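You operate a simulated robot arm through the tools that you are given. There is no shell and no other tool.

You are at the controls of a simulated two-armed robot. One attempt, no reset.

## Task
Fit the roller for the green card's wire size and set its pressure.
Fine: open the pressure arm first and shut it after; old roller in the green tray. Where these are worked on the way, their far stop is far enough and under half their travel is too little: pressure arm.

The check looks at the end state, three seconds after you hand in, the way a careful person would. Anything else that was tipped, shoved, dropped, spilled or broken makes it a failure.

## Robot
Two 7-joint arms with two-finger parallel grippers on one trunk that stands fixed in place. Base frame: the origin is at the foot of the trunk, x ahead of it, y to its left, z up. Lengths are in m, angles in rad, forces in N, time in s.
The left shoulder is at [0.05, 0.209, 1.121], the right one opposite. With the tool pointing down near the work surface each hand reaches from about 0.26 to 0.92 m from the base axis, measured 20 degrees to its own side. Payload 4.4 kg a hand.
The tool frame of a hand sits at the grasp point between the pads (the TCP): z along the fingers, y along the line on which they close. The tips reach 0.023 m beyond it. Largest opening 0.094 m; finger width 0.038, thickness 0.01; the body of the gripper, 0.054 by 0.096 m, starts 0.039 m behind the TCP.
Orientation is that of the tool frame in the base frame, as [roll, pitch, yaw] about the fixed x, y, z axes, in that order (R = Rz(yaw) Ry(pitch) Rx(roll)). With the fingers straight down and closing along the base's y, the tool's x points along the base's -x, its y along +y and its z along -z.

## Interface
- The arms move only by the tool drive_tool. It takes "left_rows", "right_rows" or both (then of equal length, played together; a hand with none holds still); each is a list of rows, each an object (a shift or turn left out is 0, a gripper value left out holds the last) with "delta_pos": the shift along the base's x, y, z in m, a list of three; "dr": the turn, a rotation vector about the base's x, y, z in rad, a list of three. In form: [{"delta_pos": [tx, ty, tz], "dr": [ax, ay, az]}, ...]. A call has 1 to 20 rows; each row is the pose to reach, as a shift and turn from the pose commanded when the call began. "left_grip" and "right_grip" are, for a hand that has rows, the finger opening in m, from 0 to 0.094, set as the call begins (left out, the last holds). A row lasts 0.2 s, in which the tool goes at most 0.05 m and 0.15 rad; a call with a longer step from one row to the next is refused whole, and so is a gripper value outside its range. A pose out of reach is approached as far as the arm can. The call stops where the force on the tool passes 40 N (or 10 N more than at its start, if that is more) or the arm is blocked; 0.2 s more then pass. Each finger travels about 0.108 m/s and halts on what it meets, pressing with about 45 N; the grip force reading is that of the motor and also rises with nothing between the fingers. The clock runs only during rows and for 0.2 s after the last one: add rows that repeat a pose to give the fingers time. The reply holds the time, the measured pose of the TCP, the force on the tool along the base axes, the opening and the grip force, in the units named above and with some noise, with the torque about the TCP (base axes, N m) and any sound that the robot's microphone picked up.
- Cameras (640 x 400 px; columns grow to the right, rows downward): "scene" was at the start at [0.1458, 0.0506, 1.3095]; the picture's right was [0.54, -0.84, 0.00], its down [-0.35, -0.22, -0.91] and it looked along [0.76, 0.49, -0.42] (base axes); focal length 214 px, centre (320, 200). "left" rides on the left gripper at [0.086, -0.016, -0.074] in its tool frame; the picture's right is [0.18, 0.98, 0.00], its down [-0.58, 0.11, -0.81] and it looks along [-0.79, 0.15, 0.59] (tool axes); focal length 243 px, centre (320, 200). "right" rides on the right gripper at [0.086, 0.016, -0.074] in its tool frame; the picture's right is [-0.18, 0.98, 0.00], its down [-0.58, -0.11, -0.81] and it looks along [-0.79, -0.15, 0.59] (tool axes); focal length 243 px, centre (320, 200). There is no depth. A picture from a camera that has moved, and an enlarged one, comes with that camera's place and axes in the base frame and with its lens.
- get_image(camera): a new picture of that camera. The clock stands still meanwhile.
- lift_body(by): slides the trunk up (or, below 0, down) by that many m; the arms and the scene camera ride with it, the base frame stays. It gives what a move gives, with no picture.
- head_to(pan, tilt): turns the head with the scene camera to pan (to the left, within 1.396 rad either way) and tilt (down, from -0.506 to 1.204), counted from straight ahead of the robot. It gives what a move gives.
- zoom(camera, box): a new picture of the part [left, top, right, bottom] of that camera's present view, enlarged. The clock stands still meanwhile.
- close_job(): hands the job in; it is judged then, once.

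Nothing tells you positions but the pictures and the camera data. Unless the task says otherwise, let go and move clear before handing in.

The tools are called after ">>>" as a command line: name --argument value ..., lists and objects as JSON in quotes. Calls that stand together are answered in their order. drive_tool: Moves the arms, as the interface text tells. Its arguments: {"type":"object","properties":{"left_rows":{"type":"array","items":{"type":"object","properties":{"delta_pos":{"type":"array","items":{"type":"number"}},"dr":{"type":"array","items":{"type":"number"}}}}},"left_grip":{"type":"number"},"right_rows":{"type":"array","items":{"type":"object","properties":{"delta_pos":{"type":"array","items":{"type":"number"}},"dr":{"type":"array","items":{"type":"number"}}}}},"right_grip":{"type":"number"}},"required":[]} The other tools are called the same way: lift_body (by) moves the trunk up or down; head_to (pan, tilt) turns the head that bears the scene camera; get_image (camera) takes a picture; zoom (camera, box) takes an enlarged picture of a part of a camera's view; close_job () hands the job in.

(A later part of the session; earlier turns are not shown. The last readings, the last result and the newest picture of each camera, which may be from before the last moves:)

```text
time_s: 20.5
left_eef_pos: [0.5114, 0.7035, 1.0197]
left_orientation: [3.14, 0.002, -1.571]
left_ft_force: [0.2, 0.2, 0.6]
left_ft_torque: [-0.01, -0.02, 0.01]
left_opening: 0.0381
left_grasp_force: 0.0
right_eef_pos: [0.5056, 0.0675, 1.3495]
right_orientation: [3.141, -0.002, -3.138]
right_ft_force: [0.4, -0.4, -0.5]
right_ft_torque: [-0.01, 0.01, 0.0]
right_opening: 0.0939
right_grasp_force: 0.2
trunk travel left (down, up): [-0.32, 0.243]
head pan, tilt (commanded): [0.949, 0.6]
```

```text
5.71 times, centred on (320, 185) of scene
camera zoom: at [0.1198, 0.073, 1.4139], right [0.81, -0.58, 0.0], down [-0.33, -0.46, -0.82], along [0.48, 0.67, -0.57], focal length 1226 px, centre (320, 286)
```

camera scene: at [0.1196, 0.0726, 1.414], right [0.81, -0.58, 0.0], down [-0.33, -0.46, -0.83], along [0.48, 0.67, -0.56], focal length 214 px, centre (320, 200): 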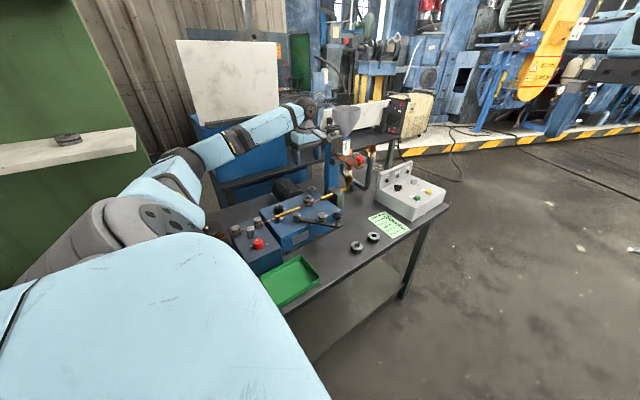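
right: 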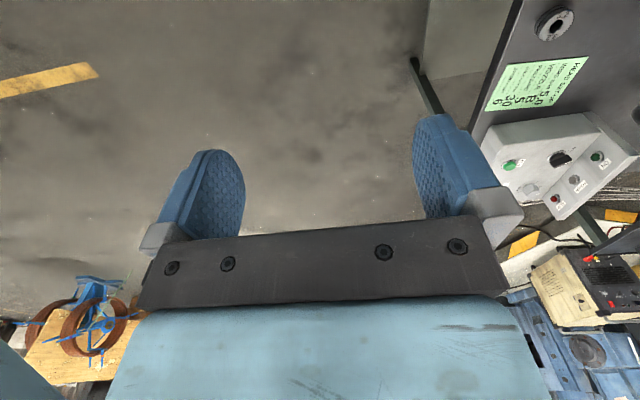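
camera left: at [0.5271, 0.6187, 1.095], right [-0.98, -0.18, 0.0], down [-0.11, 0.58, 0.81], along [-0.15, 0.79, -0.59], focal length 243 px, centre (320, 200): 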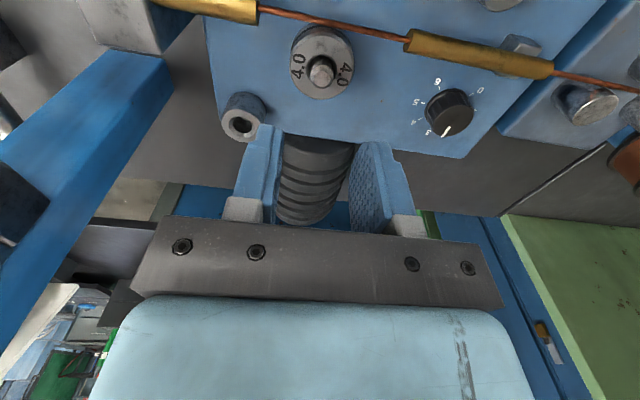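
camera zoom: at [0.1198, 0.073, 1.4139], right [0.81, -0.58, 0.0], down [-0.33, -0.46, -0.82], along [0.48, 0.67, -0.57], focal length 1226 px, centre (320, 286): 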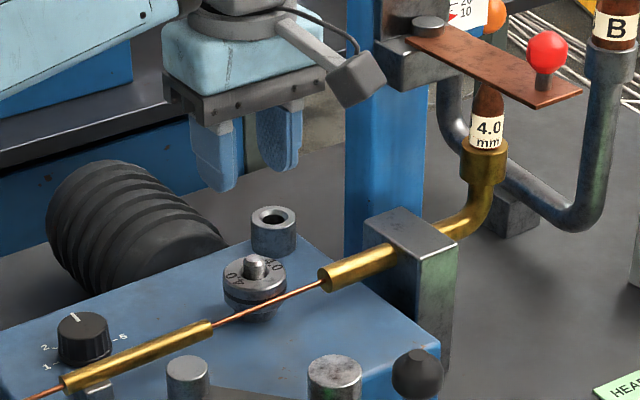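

The fingers slipped off and the 4.0 roller is still on its shaft, so something holds it. I'll look closely at the shaft and bore before trying again.

>>> zoom --camera "left" --box '[270, 10, 370, 110]'

>>> zoom --camera "scene" --box '[300, 170, 340, 200]'

>>> zoom --camera "scene" --box '[340, 220, 400, 265]'

```text
4.00 times, centred on (320, 60) of left
camera zoom: at [0.5271, 0.6187, 1.095], right [-0.98, -0.18, 0.0], down [-0.11, 0.58, 0.81], along [-0.15, 0.79, -0.59], focal length 970 px, centre (320, 760)
```

zoom: 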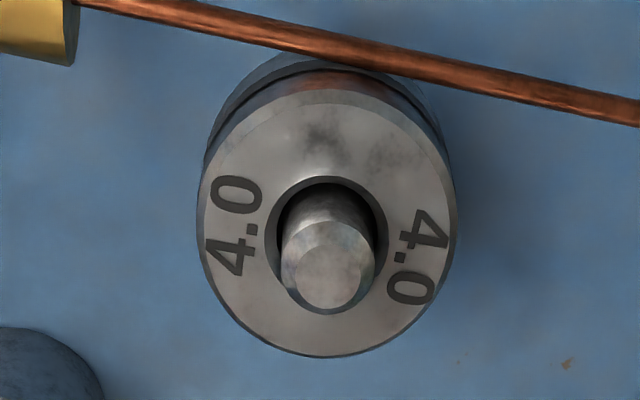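

```text
13.33 times, centred on (320, 185) of scene
camera zoom: at [0.1198, 0.073, 1.4139], right [0.81, -0.58, 0.0], down [-0.33, -0.46, -0.82], along [0.48, 0.67, -0.57], focal length 2860 px, centre (320, 400)
```

zoom: 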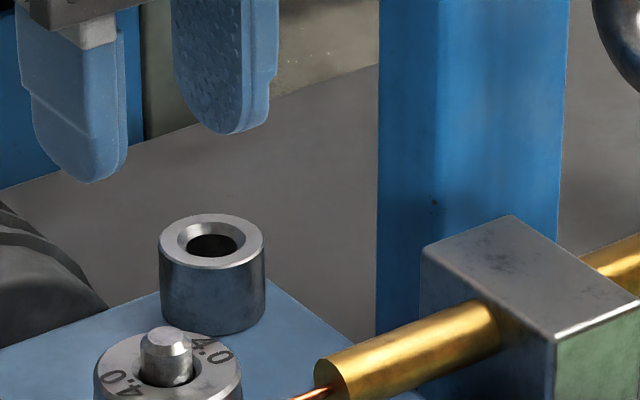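

```text
8.89 times, centred on (370, 242) of scene
camera zoom: at [0.1198, 0.073, 1.4139], right [0.81, -0.58, 0.0], down [-0.33, -0.46, -0.82], along [0.48, 0.67, -0.57], focal length 1906 px, centre (-124, -178)
```

zoom: 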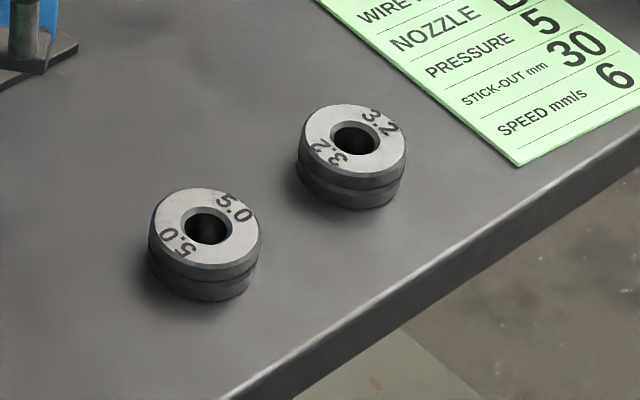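

The roller, bore and shaft look plain. I'll re-grip it a little lower and more centred, then pull in very small steps while watching the force.

>>> drive_tool --left_rows '[{"delta_pos": [0.0, -0.001, 0.0]}, {"delta_pos": [0.0, -0.002, 0.0]}, {"delta_pos": [0.0, -0.002, -0.04]}, {"delta_pos": [0.0, -0.002, -0.08]}, {"delta_pos": [0.0, -0.002, -0.1]}, {"delta_pos": [0.0, -0.002, -0.103]}, {"delta_pos": [0.0, -0.002, -0.103]}]' --left_grip 0.065

>>> drive_tool --left_rows '[{"delta_pos": [0.0, 0.0, 0.0]}, {"delta_pos": [0.0, 0.0, 0.0]}, {"delta_pos": [0.0, 0.0, 0.0]}, {"delta_pos": [0.0, 0.0, 0.0]}]' --left_grip 0.03

>>> drive_tool --left_rows '[{"delta_pos": [0.0, 0.0, 0.001]}, {"delta_pos": [0.0, 0.0, 0.002]}, {"delta_pos": [0.0, 0.0, 0.003]}]'

>>> get_image --camera "left"

```text
time_s: 22.1
left_eef_pos: [0.51, 0.7008, 0.915]
left_orientation: [-3.141, -0.001, -1.571]
left_ft_force: [-0.1, -0.3, -0.2]
left_ft_torque: [-0.03, -0.01, 0.02]
left_opening: 0.065
left_grasp_force: 0.1
right_eef_pos: [0.5075, 0.0665, 1.3506]
right_orientation: [-3.141, -0.001, -3.14]
right_ft_force: [0.0, 0.1, -0.1]
right_ft_torque: [-0.03, -0.02, -0.02]
right_opening: 0.094
right_grasp_force: 0.0
trunk travel left (down, up): [-0.32, 0.243]
head pan, tilt (commanded): [0.949, 0.6]
```

```text
time_s: 23.1
left_eef_pos: [0.5117, 0.702, 0.9142]
left_orientation: [3.139, 0.0, -1.568]
left_ft_force: [1.2, 0.4, 0.7]
left_ft_torque: [-0.03, -0.03, 0.0]
left_opening: 0.0443
left_grasp_force: 45.0
right_eef_pos: [0.507, 0.0654, 1.3501]
right_orientation: [-3.142, 0.001, -3.139]
right_ft_force: [0.3, 0.1, -0.6]
right_ft_torque: [0.03, -0.02, 0.01]
right_opening: 0.094
right_grasp_force: 0.1
trunk travel left (down, up): [-0.32, 0.243]
head pan, tilt (commanded): [0.949, 0.6]
```

```text
time_s: 23.9
left_eef_pos: [0.5117, 0.7024, 0.9181]
left_orientation: [3.141, 0.002, -1.571]
left_ft_force: [0.1, -0.5, -1.7]
left_ft_torque: [0.03, -0.01, -0.01]
left_opening: 0.0443
left_grasp_force: 45.0
right_eef_pos: [0.5069, 0.0669, 1.3503]
right_orientation: [3.142, -0.001, -3.139]
right_ft_force: [-0.1, 0.0, 0.2]
right_ft_torque: [0.04, 0.03, -0.02]
right_opening: 0.0939
right_grasp_force: 0.1
trunk travel left (down, up): [-0.32, 0.243]
head pan, tilt (commanded): [0.949, 0.6]
```

```text
taken
camera left: at [0.527, 0.6157, 0.9941], right [-0.98, -0.18, 0.0], down [-0.11, 0.58, 0.81], along [-0.15, 0.79, -0.59], focal length 243 px, centre (320, 200)
```

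left: 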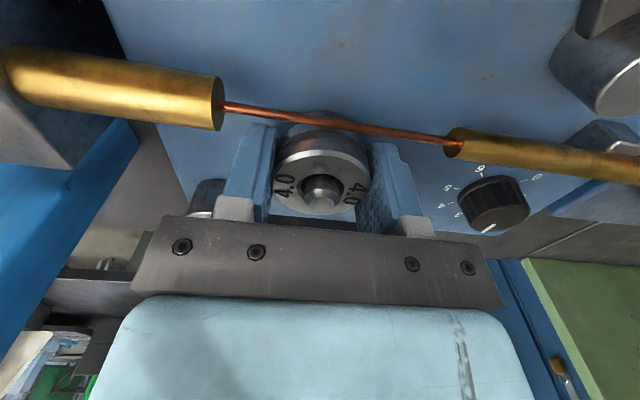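

The roller is rising with the hand, and the load is about its own weight. I'll continue upward slowly.

>>> drive_tool --left_rows '[{"delta_pos": [0.0, 0.0, 0.0015]}, {"delta_pos": [0.0, 0.0, 0.003]}, {"delta_pos": [0.0, 0.0, 0.0045]}, {"delta_pos": [0.0, 0.0, 0.006]}]'

>>> get_image --camera "left"

>>> zoom --camera "scene" --box '[290, 160, 350, 205]'

```text
time_s: 24.9
left_eef_pos: [0.5101, 0.7017, 0.9234]
left_orientation: [3.14, 0.0, -1.569]
left_ft_force: [-0.5, -0.2, -2.5]
left_ft_torque: [0.0, 0.0, 0.01]
left_opening: 0.0441
left_grasp_force: 44.5
right_eef_pos: [0.5067, 0.0678, 1.3489]
right_orientation: [3.141, -0.001, -3.14]
right_ft_force: [0.7, -0.3, -0.1]
right_ft_torque: [0.0, -0.01, 0.01]
right_opening: 0.094
right_grasp_force: 0.1
trunk travel left (down, up): [-0.32, 0.243]
head pan, tilt (commanded): [0.949, 0.6]
```

```text
taken
camera left: at [0.5273, 0.616, 0.9995], right [-0.98, -0.18, 0.0], down [-0.11, 0.58, 0.81], along [-0.15, 0.79, -0.59], focal length 243 px, centre (320, 200)
```

left: 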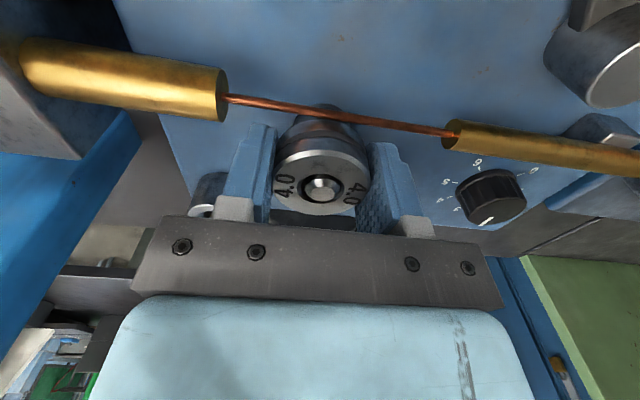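

```text
8.89 times, centred on (320, 182) of scene
camera zoom: at [0.1198, 0.0728, 1.4139], right [0.81, -0.58, 0.0], down [-0.33, -0.46, -0.82], along [0.48, 0.67, -0.57], focal length 1906 px, centre (320, 356)
```

zoom: 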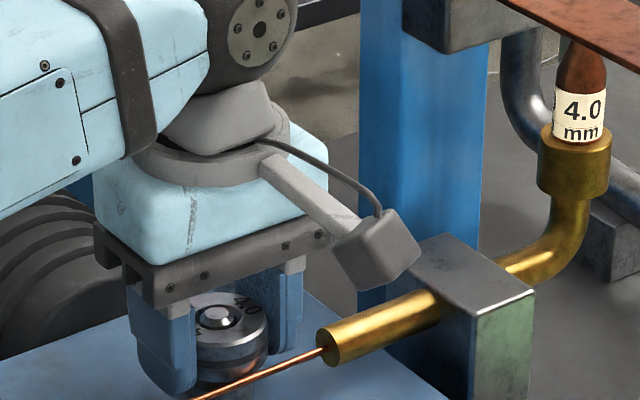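

It is working: the shaft tip is nearly flush with the roller face. I'll keep lifting slowly until it is clear of the shaft.

>>> drive_tool --left_rows '[{"delta_pos": [0.0, 0.0, 0.002]}, {"delta_pos": [0.0, 0.0, 0.004]}, {"delta_pos": [0.0, 0.0, 0.006]}, {"delta_pos": [0.0, 0.0, 0.008]}, {"delta_pos": [0.0, 0.0, 0.01]}, {"delta_pos": [0.0, 0.0, 0.012]}]'

>>> get_image --camera "left"

>>> zoom --camera "scene" --box '[290, 160, 350, 205]'

```text
time_s: 26.3
left_eef_pos: [0.511, 0.7024, 0.9352]
left_orientation: [3.139, 0.001, -1.57]
left_ft_force: [-2.7, -3.1, -3.6]
left_ft_torque: [0.0, 0.0, -0.02]
left_opening: 0.044
left_grasp_force: 45.3
right_eef_pos: [0.5061, 0.0667, 1.3503]
right_orientation: [3.141, -0.001, -3.139]
right_ft_force: [-0.6, 0.0, -0.5]
right_ft_torque: [0.05, 0.0, -0.03]
right_opening: 0.094
right_grasp_force: 0.1
trunk travel left (down, up): [-0.32, 0.243]
head pan, tilt (commanded): [0.949, 0.6]
```

```text
taken
camera left: at [0.5271, 0.6162, 1.0119], right [-0.98, -0.18, 0.0], down [-0.11, 0.58, 0.81], along [-0.15, 0.79, -0.59], focal length 243 px, centre (320, 200)
```

left: 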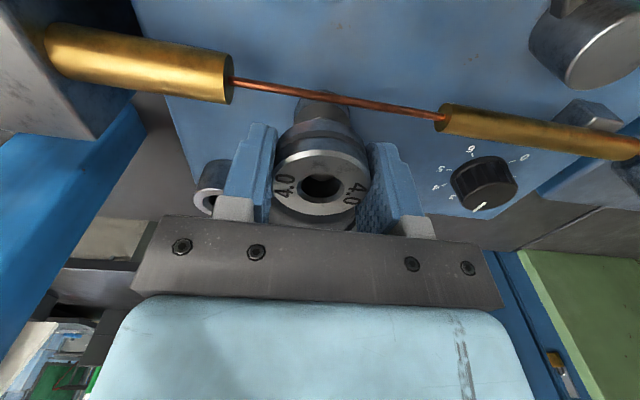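

```text
8.89 times, centred on (320, 182) of scene
camera zoom: at [0.1197, 0.0726, 1.4139], right [0.81, -0.58, 0.0], down [-0.33, -0.46, -0.83], along [0.48, 0.67, -0.56], focal length 1906 px, centre (320, 356)
```

zoom: 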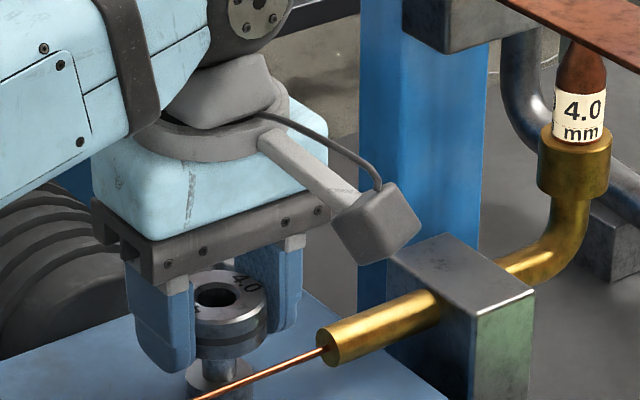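

The roller is nearly off. I'll continue straight up until it clears the shaft tip.

>>> drive_tool --left_rows '[{"delta_pos": [0.0, 0.0, 0.003]}, {"delta_pos": [0.0, 0.0, 0.006]}, {"delta_pos": [0.0, 0.0, 0.009]}, {"delta_pos": [0.0, 0.0, 0.012]}, {"delta_pos": [0.0, 0.0, 0.016]}, {"delta_pos": [0.0, 0.0, 0.021]}, {"delta_pos": [0.0, 0.0, 0.027]}, {"delta_pos": [0.0, 0.0, 0.035]}, {"delta_pos": [0.0, 0.0, 0.045]}]'

>>> get_image --camera "left"

>>> zoom --camera "scene" --box '[290, 160, 350, 205]'

```text
time_s: 28.3
left_eef_pos: [0.5096, 0.7008, 0.9798]
left_orientation: [3.139, 0.001, -1.572]
left_ft_force: [-0.3, 0.5, -2.7]
left_ft_torque: [-0.01, 0.0, 0.0]
left_opening: 0.0443
left_grasp_force: 45.4
right_eef_pos: [0.506, 0.0668, 1.3488]
right_orientation: [-3.141, -0.002, -3.14]
right_ft_force: [0.6, -0.7, 0.2]
right_ft_torque: [0.0, -0.02, 0.0]
right_opening: 0.094
right_grasp_force: 0.0
trunk travel left (down, up): [-0.32, 0.243]
head pan, tilt (commanded): [0.949, 0.6]
```

```text
taken
camera left: at [0.5266, 0.6158, 1.0563], right [-0.98, -0.18, 0.0], down [-0.11, 0.58, 0.81], along [-0.15, 0.79, -0.59], focal length 243 px, centre (320, 200)
```

left: 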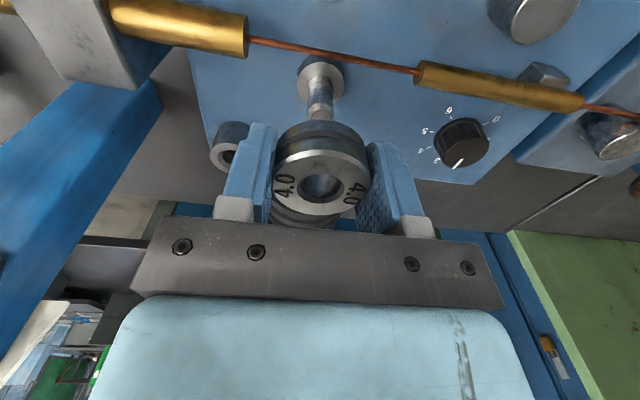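

```text
8.89 times, centred on (320, 182) of scene
camera zoom: at [0.1198, 0.0726, 1.4139], right [0.81, -0.58, 0.0], down [-0.33, -0.46, -0.82], along [0.48, 0.67, -0.57], focal length 1906 px, centre (320, 356)
```

zoom: 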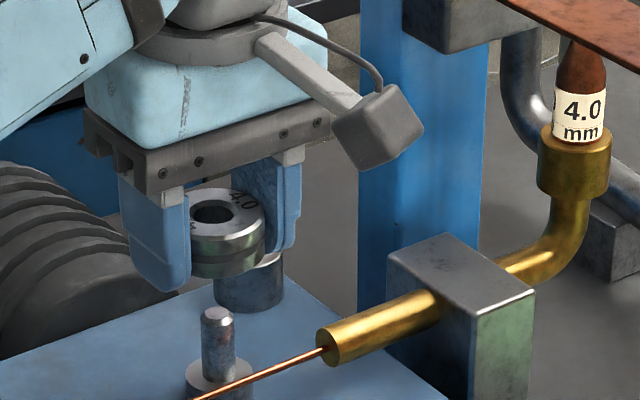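

The old roller is off. I'll lift it and carry it gently over to the green tray, centred near (0.29, 0.47).

>>> drive_tool --left_rows '[{"delta_pos": [0.0, 0.0, 0.015]}, {"delta_pos": [0.0, 0.0, 0.035]}, {"delta_pos": [0.0, 0.0, 0.055]}, {"delta_pos": [-0.005, -0.005, 0.075]}, {"delta_pos": [-0.02, -0.02, 0.085]}, {"delta_pos": [-0.04, -0.04, 0.085]}, {"delta_pos": [-0.06, -0.06, 0.085]}, {"delta_pos": [-0.08, -0.08, 0.085]}, {"delta_pos": [-0.1, -0.1, 0.085]}, {"delta_pos": [-0.12, -0.12, 0.085]}, {"delta_pos": [-0.14, -0.14, 0.085]}, {"delta_pos": [-0.16, -0.16, 0.085]}, {"delta_pos": [-0.18, -0.18, 0.085]}, {"delta_pos": [-0.2, -0.2, 0.085]}, {"delta_pos": [-0.215, -0.22, 0.08]}, {"delta_pos": [-0.22, -0.232, 0.07]}, {"delta_pos": [-0.22, -0.232, 0.05]}, {"delta_pos": [-0.22, -0.232, 0.03]}, {"delta_pos": [-0.22, -0.232, 0.02]}]'

>>> get_image --camera "left"

>>> get_image --camera "scene"

```text
time_s: 32.3
left_eef_pos: [0.2905, 0.4704, 1.0019]
left_orientation: [3.141, 0.002, -1.571]
left_ft_force: [-0.4, 0.3, -2.7]
left_ft_torque: [-0.03, 0.01, 0.02]
left_opening: 0.044
left_grasp_force: 45.3
right_eef_pos: [0.5062, 0.0663, 1.3498]
right_orientation: [3.139, 0.001, -3.138]
right_ft_force: [-0.4, 0.0, 0.4]
right_ft_torque: [0.0, 0.01, -0.01]
right_opening: 0.0937
right_grasp_force: 0.0
trunk travel left (down, up): [-0.32, 0.243]
head pan, tilt (commanded): [0.949, 0.6]
```

```text
taken
camera left: at [0.3069, 0.3843, 1.0772], right [-0.98, -0.18, 0.0], down [-0.11, 0.58, 0.81], along [-0.15, 0.79, -0.59], focal length 243 px, centre (320, 200)
```

left: 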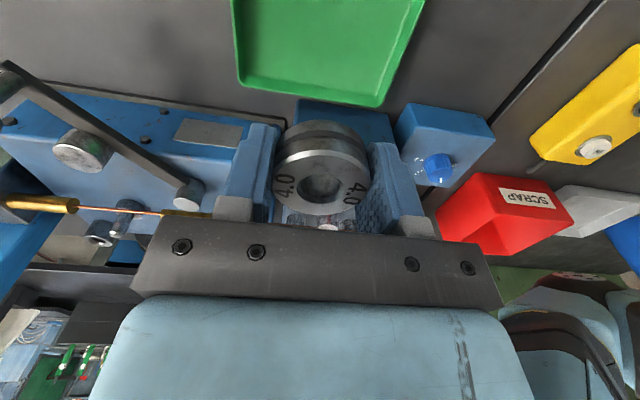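

```text
taken
camera scene: at [0.1197, 0.0728, 1.414], right [0.81, -0.58, 0.0], down [-0.33, -0.46, -0.82], along [0.48, 0.67, -0.57], focal length 214 px, centre (320, 200)
```

scene: 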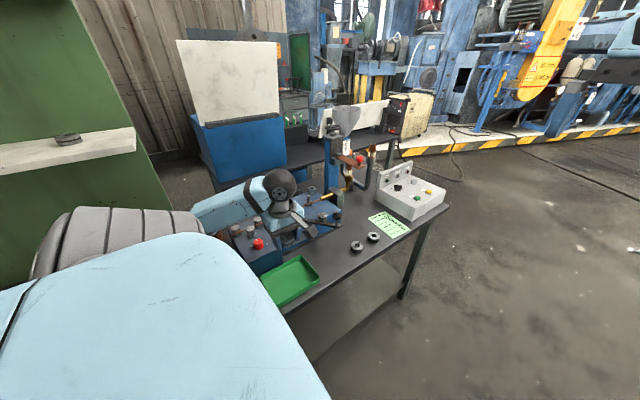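

The hand is over the tray centre, still holding the roller. I'll descend part way and check arm clearance.

>>> drive_tool --left_rows '[{"delta_pos": [-0.001, 0.0, -0.02]}, {"delta_pos": [-0.002, 0.0, -0.045]}, {"delta_pos": [-0.003, 0.0, -0.07]}, {"delta_pos": [-0.003, 0.0, -0.09]}, {"delta_pos": [-0.003, 0.0, -0.1]}]'

>>> get_image --camera "left"

>>> zoom --camera "scene" --box '[160, 140, 360, 320]'

>>> get_image --camera "right"

```text
time_s: 33.5
left_eef_pos: [0.2882, 0.4708, 0.9014]
left_orientation: [3.139, 0.002, -1.571]
left_ft_force: [0.0, 0.2, -2.1]
left_ft_torque: [0.01, 0.04, -0.02]
left_opening: 0.0444
left_grasp_force: 44.8
right_eef_pos: [0.5071, 0.0666, 1.3503]
right_orientation: [3.141, -0.001, -3.139]
right_ft_force: [-0.6, -0.4, 0.2]
right_ft_torque: [-0.01, 0.0, 0.02]
right_opening: 0.0937
right_grasp_force: 0.1
trunk travel left (down, up): [-0.32, 0.243]
head pan, tilt (commanded): [0.949, 0.6]
```

```text
taken
camera left: at [0.3042, 0.3846, 0.9773], right [-0.98, -0.18, 0.0], down [-0.11, 0.58, 0.81], along [-0.15, 0.79, -0.59], focal length 243 px, centre (320, 200)
```

left: 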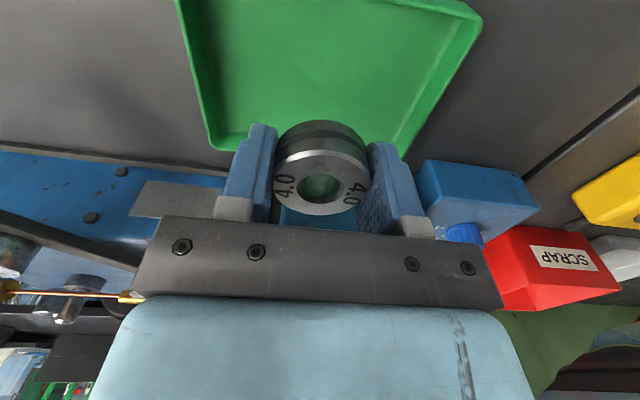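

```text
2.22 times, centred on (260, 230) of scene
camera zoom: at [0.1197, 0.0727, 1.414], right [0.81, -0.58, 0.0], down [-0.33, -0.46, -0.82], along [0.48, 0.67, -0.57], focal length 477 px, centre (453, 133)
```

zoom: 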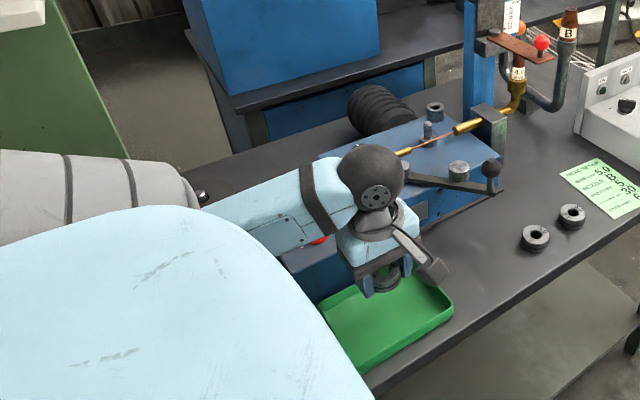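

```text
taken
camera right: at [0.4201, 0.0832, 1.4247], right [0.18, 0.98, 0.0], down [0.58, -0.11, 0.81], along [0.79, -0.15, -0.59], focal length 243 px, centre (320, 200)
```

right: 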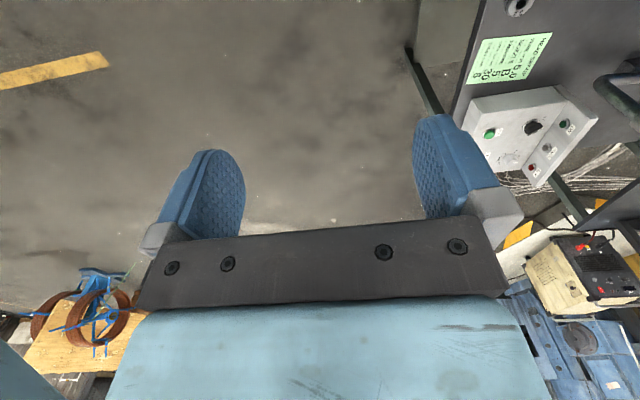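

The forearm stays clear of the straightener box. I'll do the last part of the descent into the tray.

>>> drive_tool --left_rows '[{"delta_pos": [0.0, 0.0, -0.015]}, {"delta_pos": [0.0, 0.0, -0.03]}, {"delta_pos": [0.0, 0.0, -0.045]}, {"delta_pos": [0.0, 0.0, -0.055]}, {"delta_pos": [0.0, 0.0, -0.063]}, {"delta_pos": [0.0, 0.0, -0.068]}]'

>>> get_image --camera "left"

>>> zoom --camera "scene" --box '[280, 220, 380, 320]'

```text
time_s: 34.9
left_eef_pos: [0.2881, 0.4697, 0.8326]
left_orientation: [3.14, 0.0, -1.569]
left_ft_force: [0.4, -0.4, -3.1]
left_ft_torque: [-0.03, 0.04, -0.02]
left_opening: 0.0441
left_grasp_force: 45.2
right_eef_pos: [0.507, 0.0663, 1.3504]
right_orientation: [3.141, -0.001, -3.141]
right_ft_force: [0.3, 1.1, 0.2]
right_ft_torque: [0.05, 0.0, 0.01]
right_opening: 0.0938
right_grasp_force: 0.1
trunk travel left (down, up): [-0.32, 0.243]
head pan, tilt (commanded): [0.949, 0.6]
```

```text
taken
camera left: at [0.3041, 0.3842, 0.9093], right [-0.98, -0.18, 0.0], down [-0.11, 0.58, 0.81], along [-0.15, 0.79, -0.59], focal length 243 px, centre (320, 200)
```

left: 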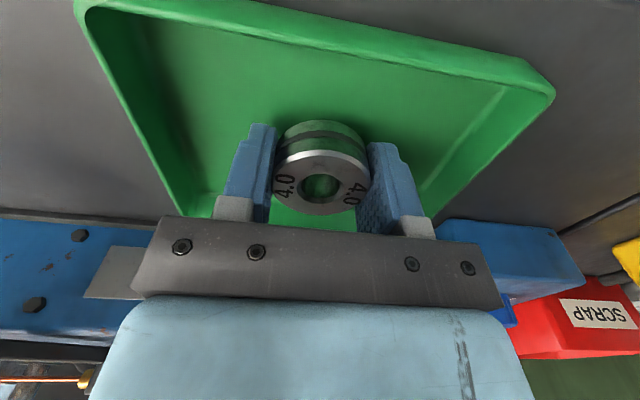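

```text
4.00 times, centred on (330, 270) of scene
camera zoom: at [0.1198, 0.0728, 1.4139], right [0.81, -0.58, 0.0], down [-0.33, -0.46, -0.82], along [0.48, 0.67, -0.57], focal length 858 px, centre (280, -80)
```

zoom: 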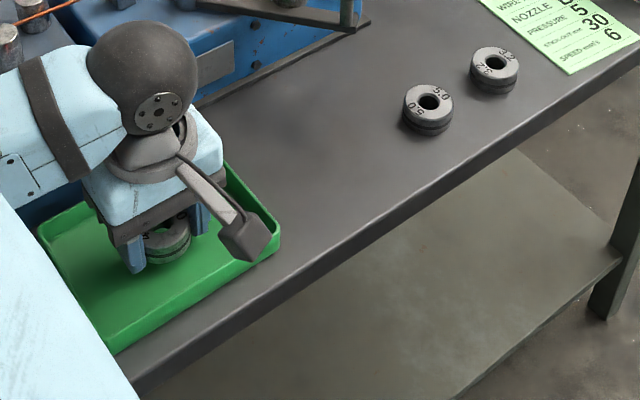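

>>> drive_tool --left_rows '[{"delta_pos": [0.0, 0.0, -0.0015]}, {"delta_pos": [0.0, 0.0, -0.003]}]'

>>> drive_tool --left_rows '[{"delta_pos": [0.0, 0.0, 0.0]}, {"delta_pos": [0.0, 0.0, 0.0]}, {"delta_pos": [0.0, 0.0, 0.0]}, {"delta_pos": [0.0, 0.0, 0.0]}]' --left_grip 0.066

>>> get_image --camera "left"

```text
time_s: 35.5
left_eef_pos: [0.2872, 0.4708, 0.8296]
left_orientation: [-3.141, 0.0, -1.57]
left_ft_force: [-0.7, -0.6, -2.2]
left_ft_torque: [-0.02, 0.02, -0.01]
left_opening: 0.0441
left_grasp_force: 44.9
right_eef_pos: [0.507, 0.0673, 1.3502]
right_orientation: [3.141, 0.0, -3.141]
right_ft_force: [0.4, 0.2, 1.2]
right_ft_torque: [0.0, -0.02, -0.02]
right_opening: 0.094
right_grasp_force: 0.1
trunk travel left (down, up): [-0.32, 0.243]
head pan, tilt (commanded): [0.949, 0.6]
```

```text
time_s: 36.5
left_eef_pos: [0.2876, 0.4708, 0.83]
left_orientation: [3.14, 0.001, -1.571]
left_ft_force: [-0.4, -0.6, 0.3]
left_ft_torque: [0.0, -0.01, 0.01]
left_opening: 0.0659
left_grasp_force: 0.1
right_eef_pos: [0.507, 0.0669, 1.3508]
right_orientation: [3.141, -0.002, -3.141]
right_ft_force: [-0.1, 0.4, 0.9]
right_ft_torque: [-0.01, 0.02, 0.01]
right_opening: 0.094
right_grasp_force: 0.0
trunk travel left (down, up): [-0.32, 0.243]
head pan, tilt (commanded): [0.949, 0.6]
```

```text
taken
camera left: at [0.3039, 0.3843, 0.9063], right [-0.98, -0.18, 0.0], down [-0.11, 0.58, 0.81], along [-0.15, 0.79, -0.59], focal length 243 px, centre (320, 200)
```

left: 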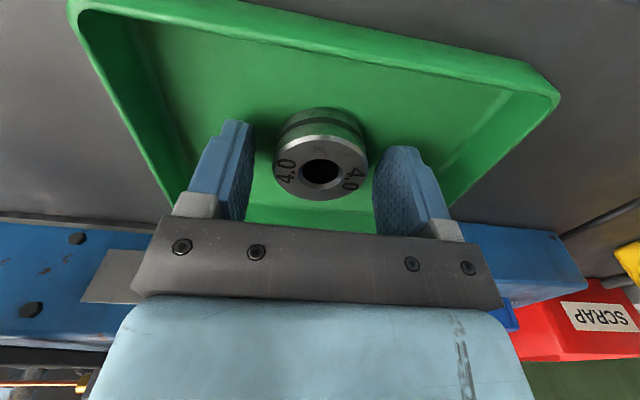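

The old roller rests flat in the green tray. I'll rise straight up and move over the 5.0 roller.

>>> drive_tool --left_rows '[{"delta_pos": [0.0, 0.0, 0.02]}, {"delta_pos": [0.0, 0.0, 0.06]}, {"delta_pos": [0.0, 0.0, 0.1]}, {"delta_pos": [0.0, 0.0, 0.145]}, {"delta_pos": [0.0, 0.0, 0.19]}, {"delta_pos": [0.03, -0.003, 0.21]}, {"delta_pos": [0.07, -0.006, 0.21]}, {"delta_pos": [0.115, -0.009, 0.21]}, {"delta_pos": [0.16, -0.012, 0.21]}, {"delta_pos": [0.205, -0.015, 0.21]}, {"delta_pos": [0.245, -0.018, 0.21]}, {"delta_pos": [0.273, -0.02, 0.21]}, {"delta_pos": [0.273, -0.02, 0.21]}]'

>>> get_image --camera "left"

>>> get_image --camera "scene"

```text
time_s: 39.3
left_eef_pos: [0.5611, 0.4495, 1.0392]
left_orientation: [3.14, 0.001, -1.571]
left_ft_force: [0.8, -0.4, 0.3]
left_ft_torque: [0.0, 0.0, -0.04]
left_opening: 0.0659
left_grasp_force: 0.1
right_eef_pos: [0.5071, 0.0669, 1.3509]
right_orientation: [3.14, -0.001, 3.141]
right_ft_force: [0.3, -0.3, 0.7]
right_ft_torque: [0.03, 0.0, 0.0]
right_opening: 0.0938
right_grasp_force: 0.2
trunk travel left (down, up): [-0.32, 0.243]
head pan, tilt (commanded): [0.949, 0.6]
```

```text
taken
camera left: at [0.577, 0.3635, 1.1153], right [-0.98, -0.18, 0.0], down [-0.11, 0.58, 0.81], along [-0.15, 0.79, -0.59], focal length 243 px, centre (320, 200)
```

left: 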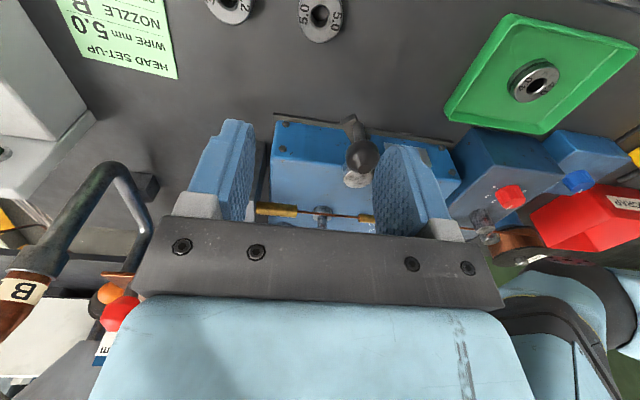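

```text
taken
camera scene: at [0.1193, 0.0726, 1.414], right [0.81, -0.58, 0.0], down [-0.33, -0.46, -0.83], along [0.48, 0.67, -0.56], focal length 214 px, centre (320, 200)
```

scene: 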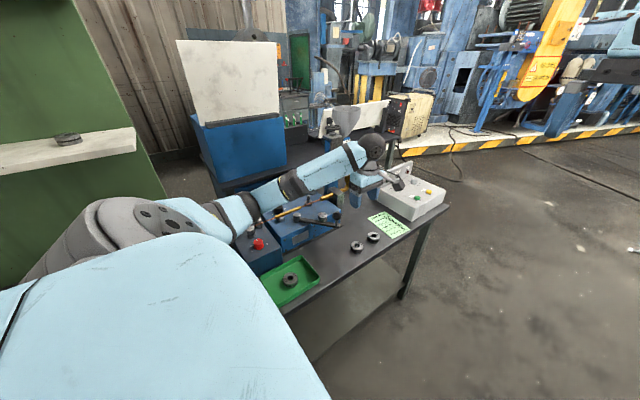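

The forearm would pass low over the feeder if I reached down from this height. I'll raise the trunk more so it comes in steeply, and zoom to confirm the 5.0 roller's position.

>>> zoom --camera "left" --box '[200, 0, 360, 60]'

>>> lift_body --by 0.2

>>> get_image --camera "scene"

```text
4.00 times, centred on (280, 30) of left
camera zoom: at [0.577, 0.3635, 1.1153], right [-0.98, -0.18, 0.0], down [-0.11, 0.58, 0.81], along [-0.15, 0.79, -0.59], focal length 970 px, centre (480, 880)
```

zoom: 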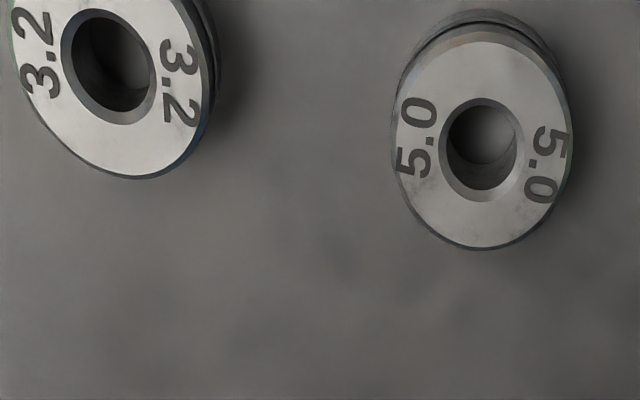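

```text
time_s: 41.5
left_eef_pos: [0.5609, 0.4498, 1.2403]
left_orientation: [3.14, 0.003, -1.573]
left_ft_force: [-0.2, -0.1, -0.2]
left_ft_torque: [-0.01, 0.0, 0.0]
left_opening: 0.0661
left_grasp_force: 0.0
right_eef_pos: [0.5056, 0.0669, 1.5501]
right_orientation: [-3.142, -0.001, -3.141]
right_ft_force: [0.1, 0.0, -0.1]
right_ft_torque: [-0.04, -0.02, -0.01]
right_opening: 0.0943
right_grasp_force: 0.0
trunk travel left (down, up): [-0.52, 0.043]
head pan, tilt (commanded): [0.949, 0.6]
```

```text
taken
camera scene: at [0.1198, 0.0726, 1.6139], right [0.81, -0.58, 0.0], down [-0.33, -0.46, -0.83], along [0.48, 0.67, -0.57], focal length 214 px, centre (320, 200)
```

scene: 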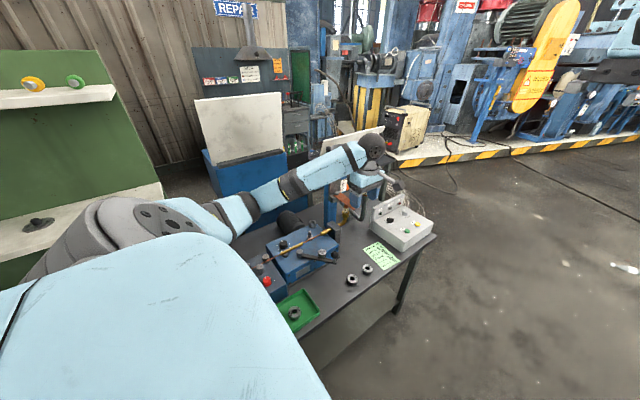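

The 5.0 roller is confirmed at (0.561, 0.450). I'll descend in stages, checking clearance to the open arm's ball.

>>> drive_tool --left_rows '[{"delta_pos": [0.0, 0.0015, -0.04]}, {"delta_pos": [0.0, 0.0015, -0.08]}, {"delta_pos": [0.0, 0.0015, -0.12]}, {"delta_pos": [0.0, 0.0015, -0.16]}, {"delta_pos": [0.0, 0.0015, -0.2]}, {"delta_pos": [0.0, 0.0015, -0.24]}, {"delta_pos": [0.0, 0.0015, -0.27]}, {"delta_pos": [0.0, 0.0015, -0.29]}, {"delta_pos": [0.0, 0.0015, -0.29]}]'

>>> get_image --camera "left"

>>> get_image --camera "scene"

>>> zoom --camera "scene" --box '[290, 190, 420, 300]'

```text
time_s: 43.5
left_eef_pos: [0.5589, 0.4518, 0.9492]
left_orientation: [3.139, 0.001, -1.572]
left_ft_force: [0.8, -0.7, 0.7]
left_ft_torque: [0.04, -0.01, 0.02]
left_opening: 0.0658
left_grasp_force: 0.0
right_eef_pos: [0.5054, 0.0668, 1.5499]
right_orientation: [3.141, -0.001, -3.139]
right_ft_force: [0.2, -0.2, -0.7]
right_ft_torque: [-0.01, 0.0, 0.01]
right_opening: 0.0941
right_grasp_force: 0.0
trunk travel left (down, up): [-0.52, 0.043]
head pan, tilt (commanded): [0.949, 0.6]
```

```text
taken
camera left: at [0.5758, 0.3654, 1.025], right [-0.98, -0.18, 0.0], down [-0.11, 0.58, 0.81], along [-0.15, 0.79, -0.59], focal length 243 px, centre (320, 200)
```

left: 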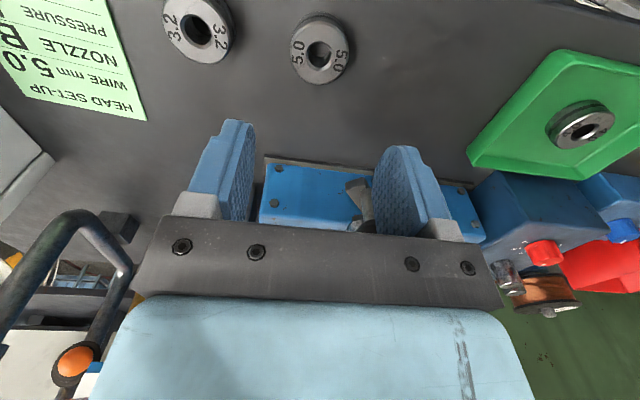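

```text
taken
camera scene: at [0.1195, 0.0726, 1.614], right [0.81, -0.58, 0.0], down [-0.33, -0.46, -0.83], along [0.48, 0.67, -0.56], focal length 214 px, centre (320, 200)
```

scene: 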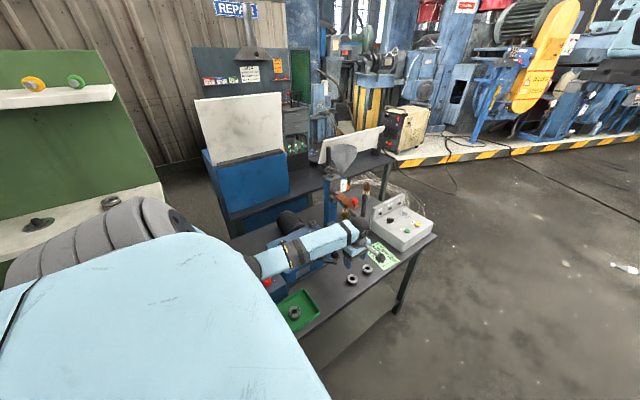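

```text
3.64 times, centred on (355, 245) of scene
camera zoom: at [0.1195, 0.0726, 1.614], right [0.81, -0.58, 0.0], down [-0.33, -0.46, -0.83], along [0.48, 0.67, -0.56], focal length 780 px, centre (193, 36)
```

zoom: 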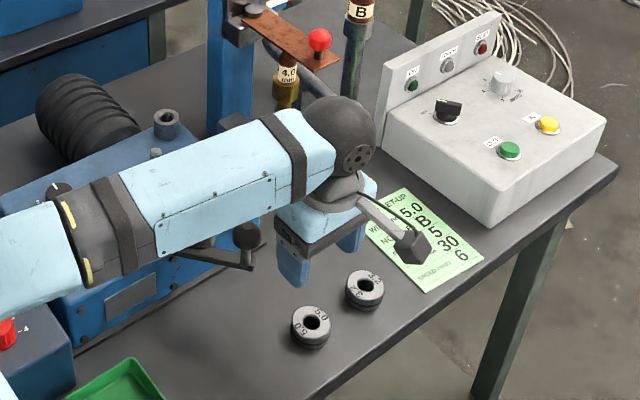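

The fingers line up, but I can't judge how close the left forearm will come to the pressure arm's ball. I'll bring the right hand's camera down on the −y side, away from the bench, for a side view.

>>> drive_tool --right_rows '[{"delta_pos": [0.0, 0.0, -0.04], "dr": [0.032, -0.032, 0.1402]}, {"delta_pos": [0.0, 0.0, -0.08], "dr": [0.064, -0.064, 0.2803]}, {"delta_pos": [0.0, 0.0, -0.12], "dr": [0.096, -0.096, 0.4205]}, {"delta_pos": [0.0, 0.0, -0.16], "dr": [0.128, -0.128, 0.5606]}, {"delta_pos": [0.0, 0.0, -0.2], "dr": [0.16, -0.16, 0.7008]}, {"delta_pos": [0.0, 0.0, -0.24], "dr": [0.193, -0.193, 0.8409]}, {"delta_pos": [0.0, 0.0, -0.28], "dr": [0.225, -0.225, 0.9811]}, {"delta_pos": [0.0, 0.0, -0.32], "dr": [0.257, -0.257, 1.1212]}, {"delta_pos": [0.0, 0.0, -0.36], "dr": [0.289, -0.289, 1.2614]}, {"delta_pos": [0.0, 0.0, -0.4], "dr": [0.321, -0.321, 1.4015]}, {"delta_pos": [0.0, 0.0, -0.44], "dr": [0.353, -0.353, 1.5417]}, {"delta_pos": [0.0, 0.0, -0.48], "dr": [0.353, -0.353, 1.5417]}, {"delta_pos": [0.0, 0.0, -0.48], "dr": [0.353, -0.353, 1.5417]}]'

>>> get_image --camera "right"

```text
time_s: 46.3
left_eef_pos: [0.56, 0.453, 0.9474]
left_orientation: [3.14, -0.002, -1.573]
left_ft_force: [0.6, 1.2, -0.4]
left_ft_torque: [-0.07, 0.0, 0.01]
left_opening: 0.0661
left_grasp_force: 0.1
right_eef_pos: [0.4832, 0.0779, 1.113]
right_orientation: [-3.119, 0.438, -1.594]
right_ft_force: [0.0, 0.7, -0.5]
right_ft_torque: [-0.01, 0.01, 0.0]
right_opening: 0.0941
right_grasp_force: 0.0
right hand out of reach, approached as far as the arm can: row 10, 11, 12, 13
trunk travel left (down, up): [-0.52, 0.043]
head pan, tilt (commanded): [0.949, 0.6]
```

```text
taken
camera right: at [0.462, -0.0313, 1.1424], right [-0.98, 0.2, 0.06], down [0.09, 0.18, 0.98], along [0.19, 0.96, -0.2], focal length 243 px, centre (320, 200)
```

right: 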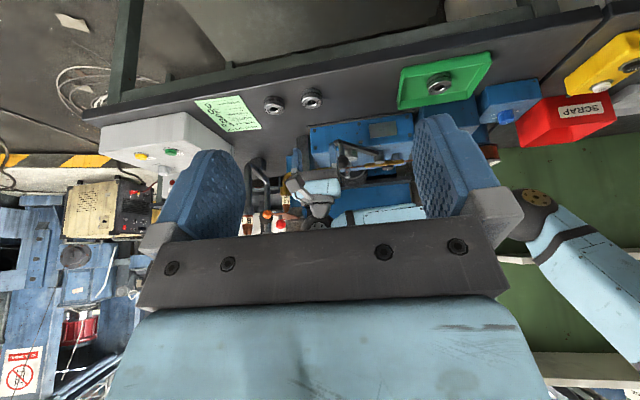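

This gives a good side view, upside down. I'll zoom in on the left hand, forearm and open arm.

>>> zoom --camera "right" --box '[240, 80, 440, 230]'

```text
2.67 times, centred on (340, 155) of right
camera zoom: at [0.462, -0.0313, 1.1424], right [-0.98, 0.2, 0.06], down [0.09, 0.18, 0.98], along [0.19, 0.96, -0.2], focal length 647 px, centre (267, 320)
```

zoom: 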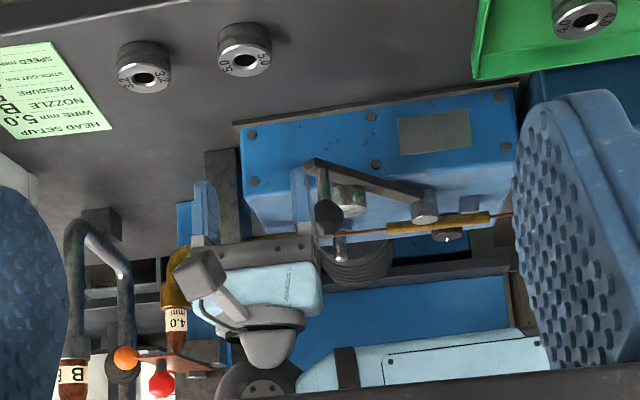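

The forearm runs level along y≈0.45, about 1 cm beside the ball's y-range and above it. I'll lower halfway and re-check from the side.

>>> drive_tool --left_rows '[{"delta_pos": [0.0, 0.0, -0.02]}, {"delta_pos": [0.0, 0.0, -0.04]}, {"delta_pos": [0.0, 0.0, -0.06]}, {"delta_pos": [0.0, 0.0, -0.06]}]'

>>> zoom --camera "right" --box '[240, 80, 440, 230]'

>>> zoom --camera "scene" --box '[290, 190, 420, 300]'

>>> get_image --camera "left"

```text
time_s: 47.3
left_eef_pos: [0.5585, 0.4517, 0.8896]
left_orientation: [3.141, 0.002, -1.572]
left_ft_force: [0.2, -0.2, -0.6]
left_ft_torque: [0.01, 0.02, 0.0]
left_opening: 0.0662
left_grasp_force: 0.1
right_eef_pos: [0.4806, 0.076, 1.1122]
right_orientation: [-3.12, 0.441, -1.594]
right_ft_force: [0.5, -0.4, -0.6]
right_ft_torque: [0.01, 0.03, 0.04]
right_opening: 0.0941
right_grasp_force: 0.0
trunk travel left (down, up): [-0.52, 0.043]
head pan, tilt (commanded): [0.949, 0.6]
```

```text
2.67 times, centred on (340, 155) of right
camera zoom: at [0.4615, -0.0326, 1.1422], right [-0.98, 0.2, 0.06], down [0.09, 0.18, 0.98], along [0.18, 0.96, -0.19], focal length 647 px, centre (267, 320)
```

zoom: 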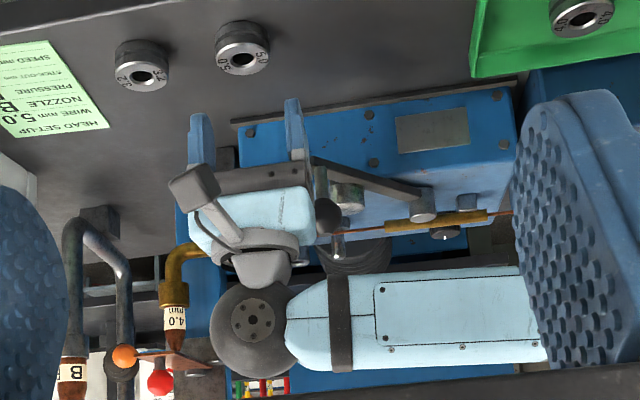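

```text
3.64 times, centred on (355, 245) of scene
camera zoom: at [0.1196, 0.0728, 1.614], right [0.81, -0.58, 0.0], down [-0.33, -0.46, -0.83], along [0.48, 0.67, -0.56], focal length 780 px, centre (193, 36)
```

zoom: 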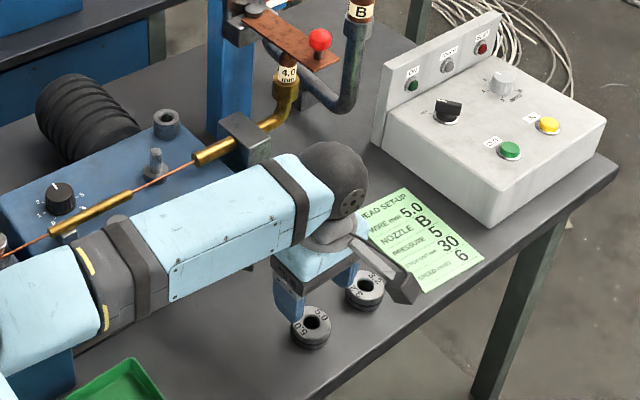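

```text
taken
camera left: at [0.5757, 0.3656, 0.9658], right [-0.98, -0.18, 0.0], down [-0.11, 0.58, 0.81], along [-0.15, 0.79, -0.59], focal length 243 px, centre (320, 200)
```

left: 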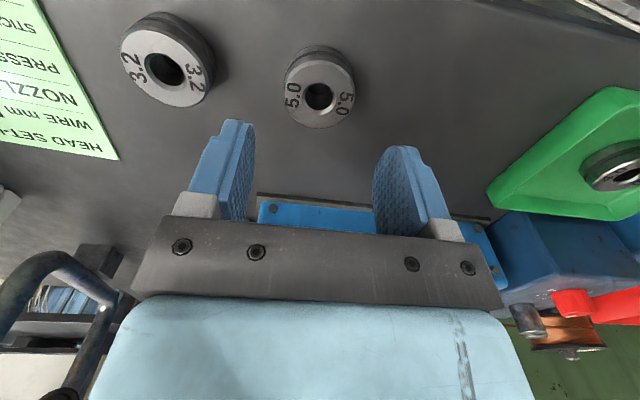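

Clearance looks adequate, with the ball more than 5 mm clear in the worst case. I'll continue down to grasp height, with the tips about 5 mm above the bench.

>>> drive_tool --left_rows '[{"delta_pos": [0.0005, 0.0, -0.015]}, {"delta_pos": [0.001, 0.0, -0.03]}, {"delta_pos": [0.001, 0.0, -0.045]}, {"delta_pos": [0.001, 0.0, -0.055]}, {"delta_pos": [0.001, 0.0, -0.06]}, {"delta_pos": [0.001, 0.0, -0.06]}]'

>>> zoom --camera "right" --box '[240, 80, 440, 230]'

>>> get_image --camera "left"

```text
time_s: 48.7
left_eef_pos: [0.5614, 0.4521, 0.8301]
left_orientation: [3.141, 0.003, -1.571]
left_ft_force: [-1.1, 0.5, 0.7]
left_ft_torque: [0.0, 0.02, -0.01]
left_opening: 0.0662
left_grasp_force: 0.0
right_eef_pos: [0.4815, 0.0766, 1.1135]
right_orientation: [-3.118, 0.441, -1.594]
right_ft_force: [0.1, 0.2, 0.0]
right_ft_torque: [-0.01, 0.01, 0.03]
right_opening: 0.094
right_grasp_force: 0.0
trunk travel left (down, up): [-0.52, 0.043]
head pan, tilt (commanded): [0.949, 0.6]
```

```text
2.67 times, centred on (340, 155) of right
camera zoom: at [0.4615, -0.0328, 1.1422], right [-0.98, 0.2, 0.06], down [0.09, 0.18, 0.98], along [0.18, 0.96, -0.19], focal length 647 px, centre (267, 320)
```

zoom: 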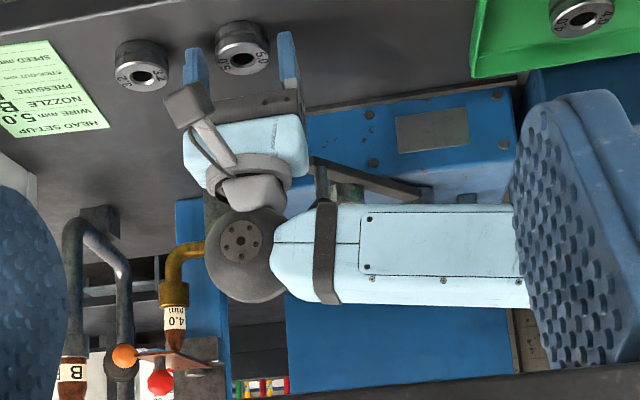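

```text
taken
camera left: at [0.5775, 0.3653, 0.9057], right [-0.98, -0.18, 0.0], down [-0.11, 0.58, 0.81], along [-0.15, 0.79, -0.59], focal length 243 px, centre (320, 200)
```

left: 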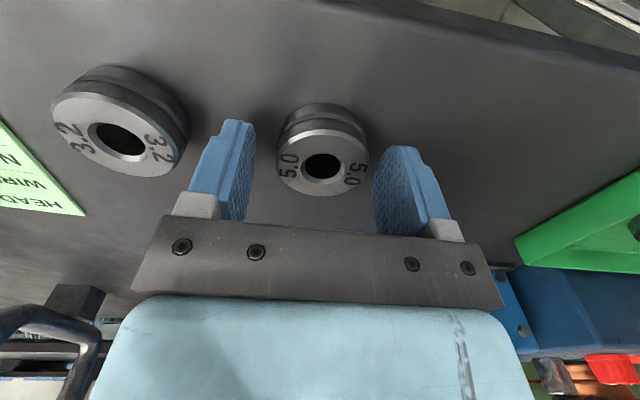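

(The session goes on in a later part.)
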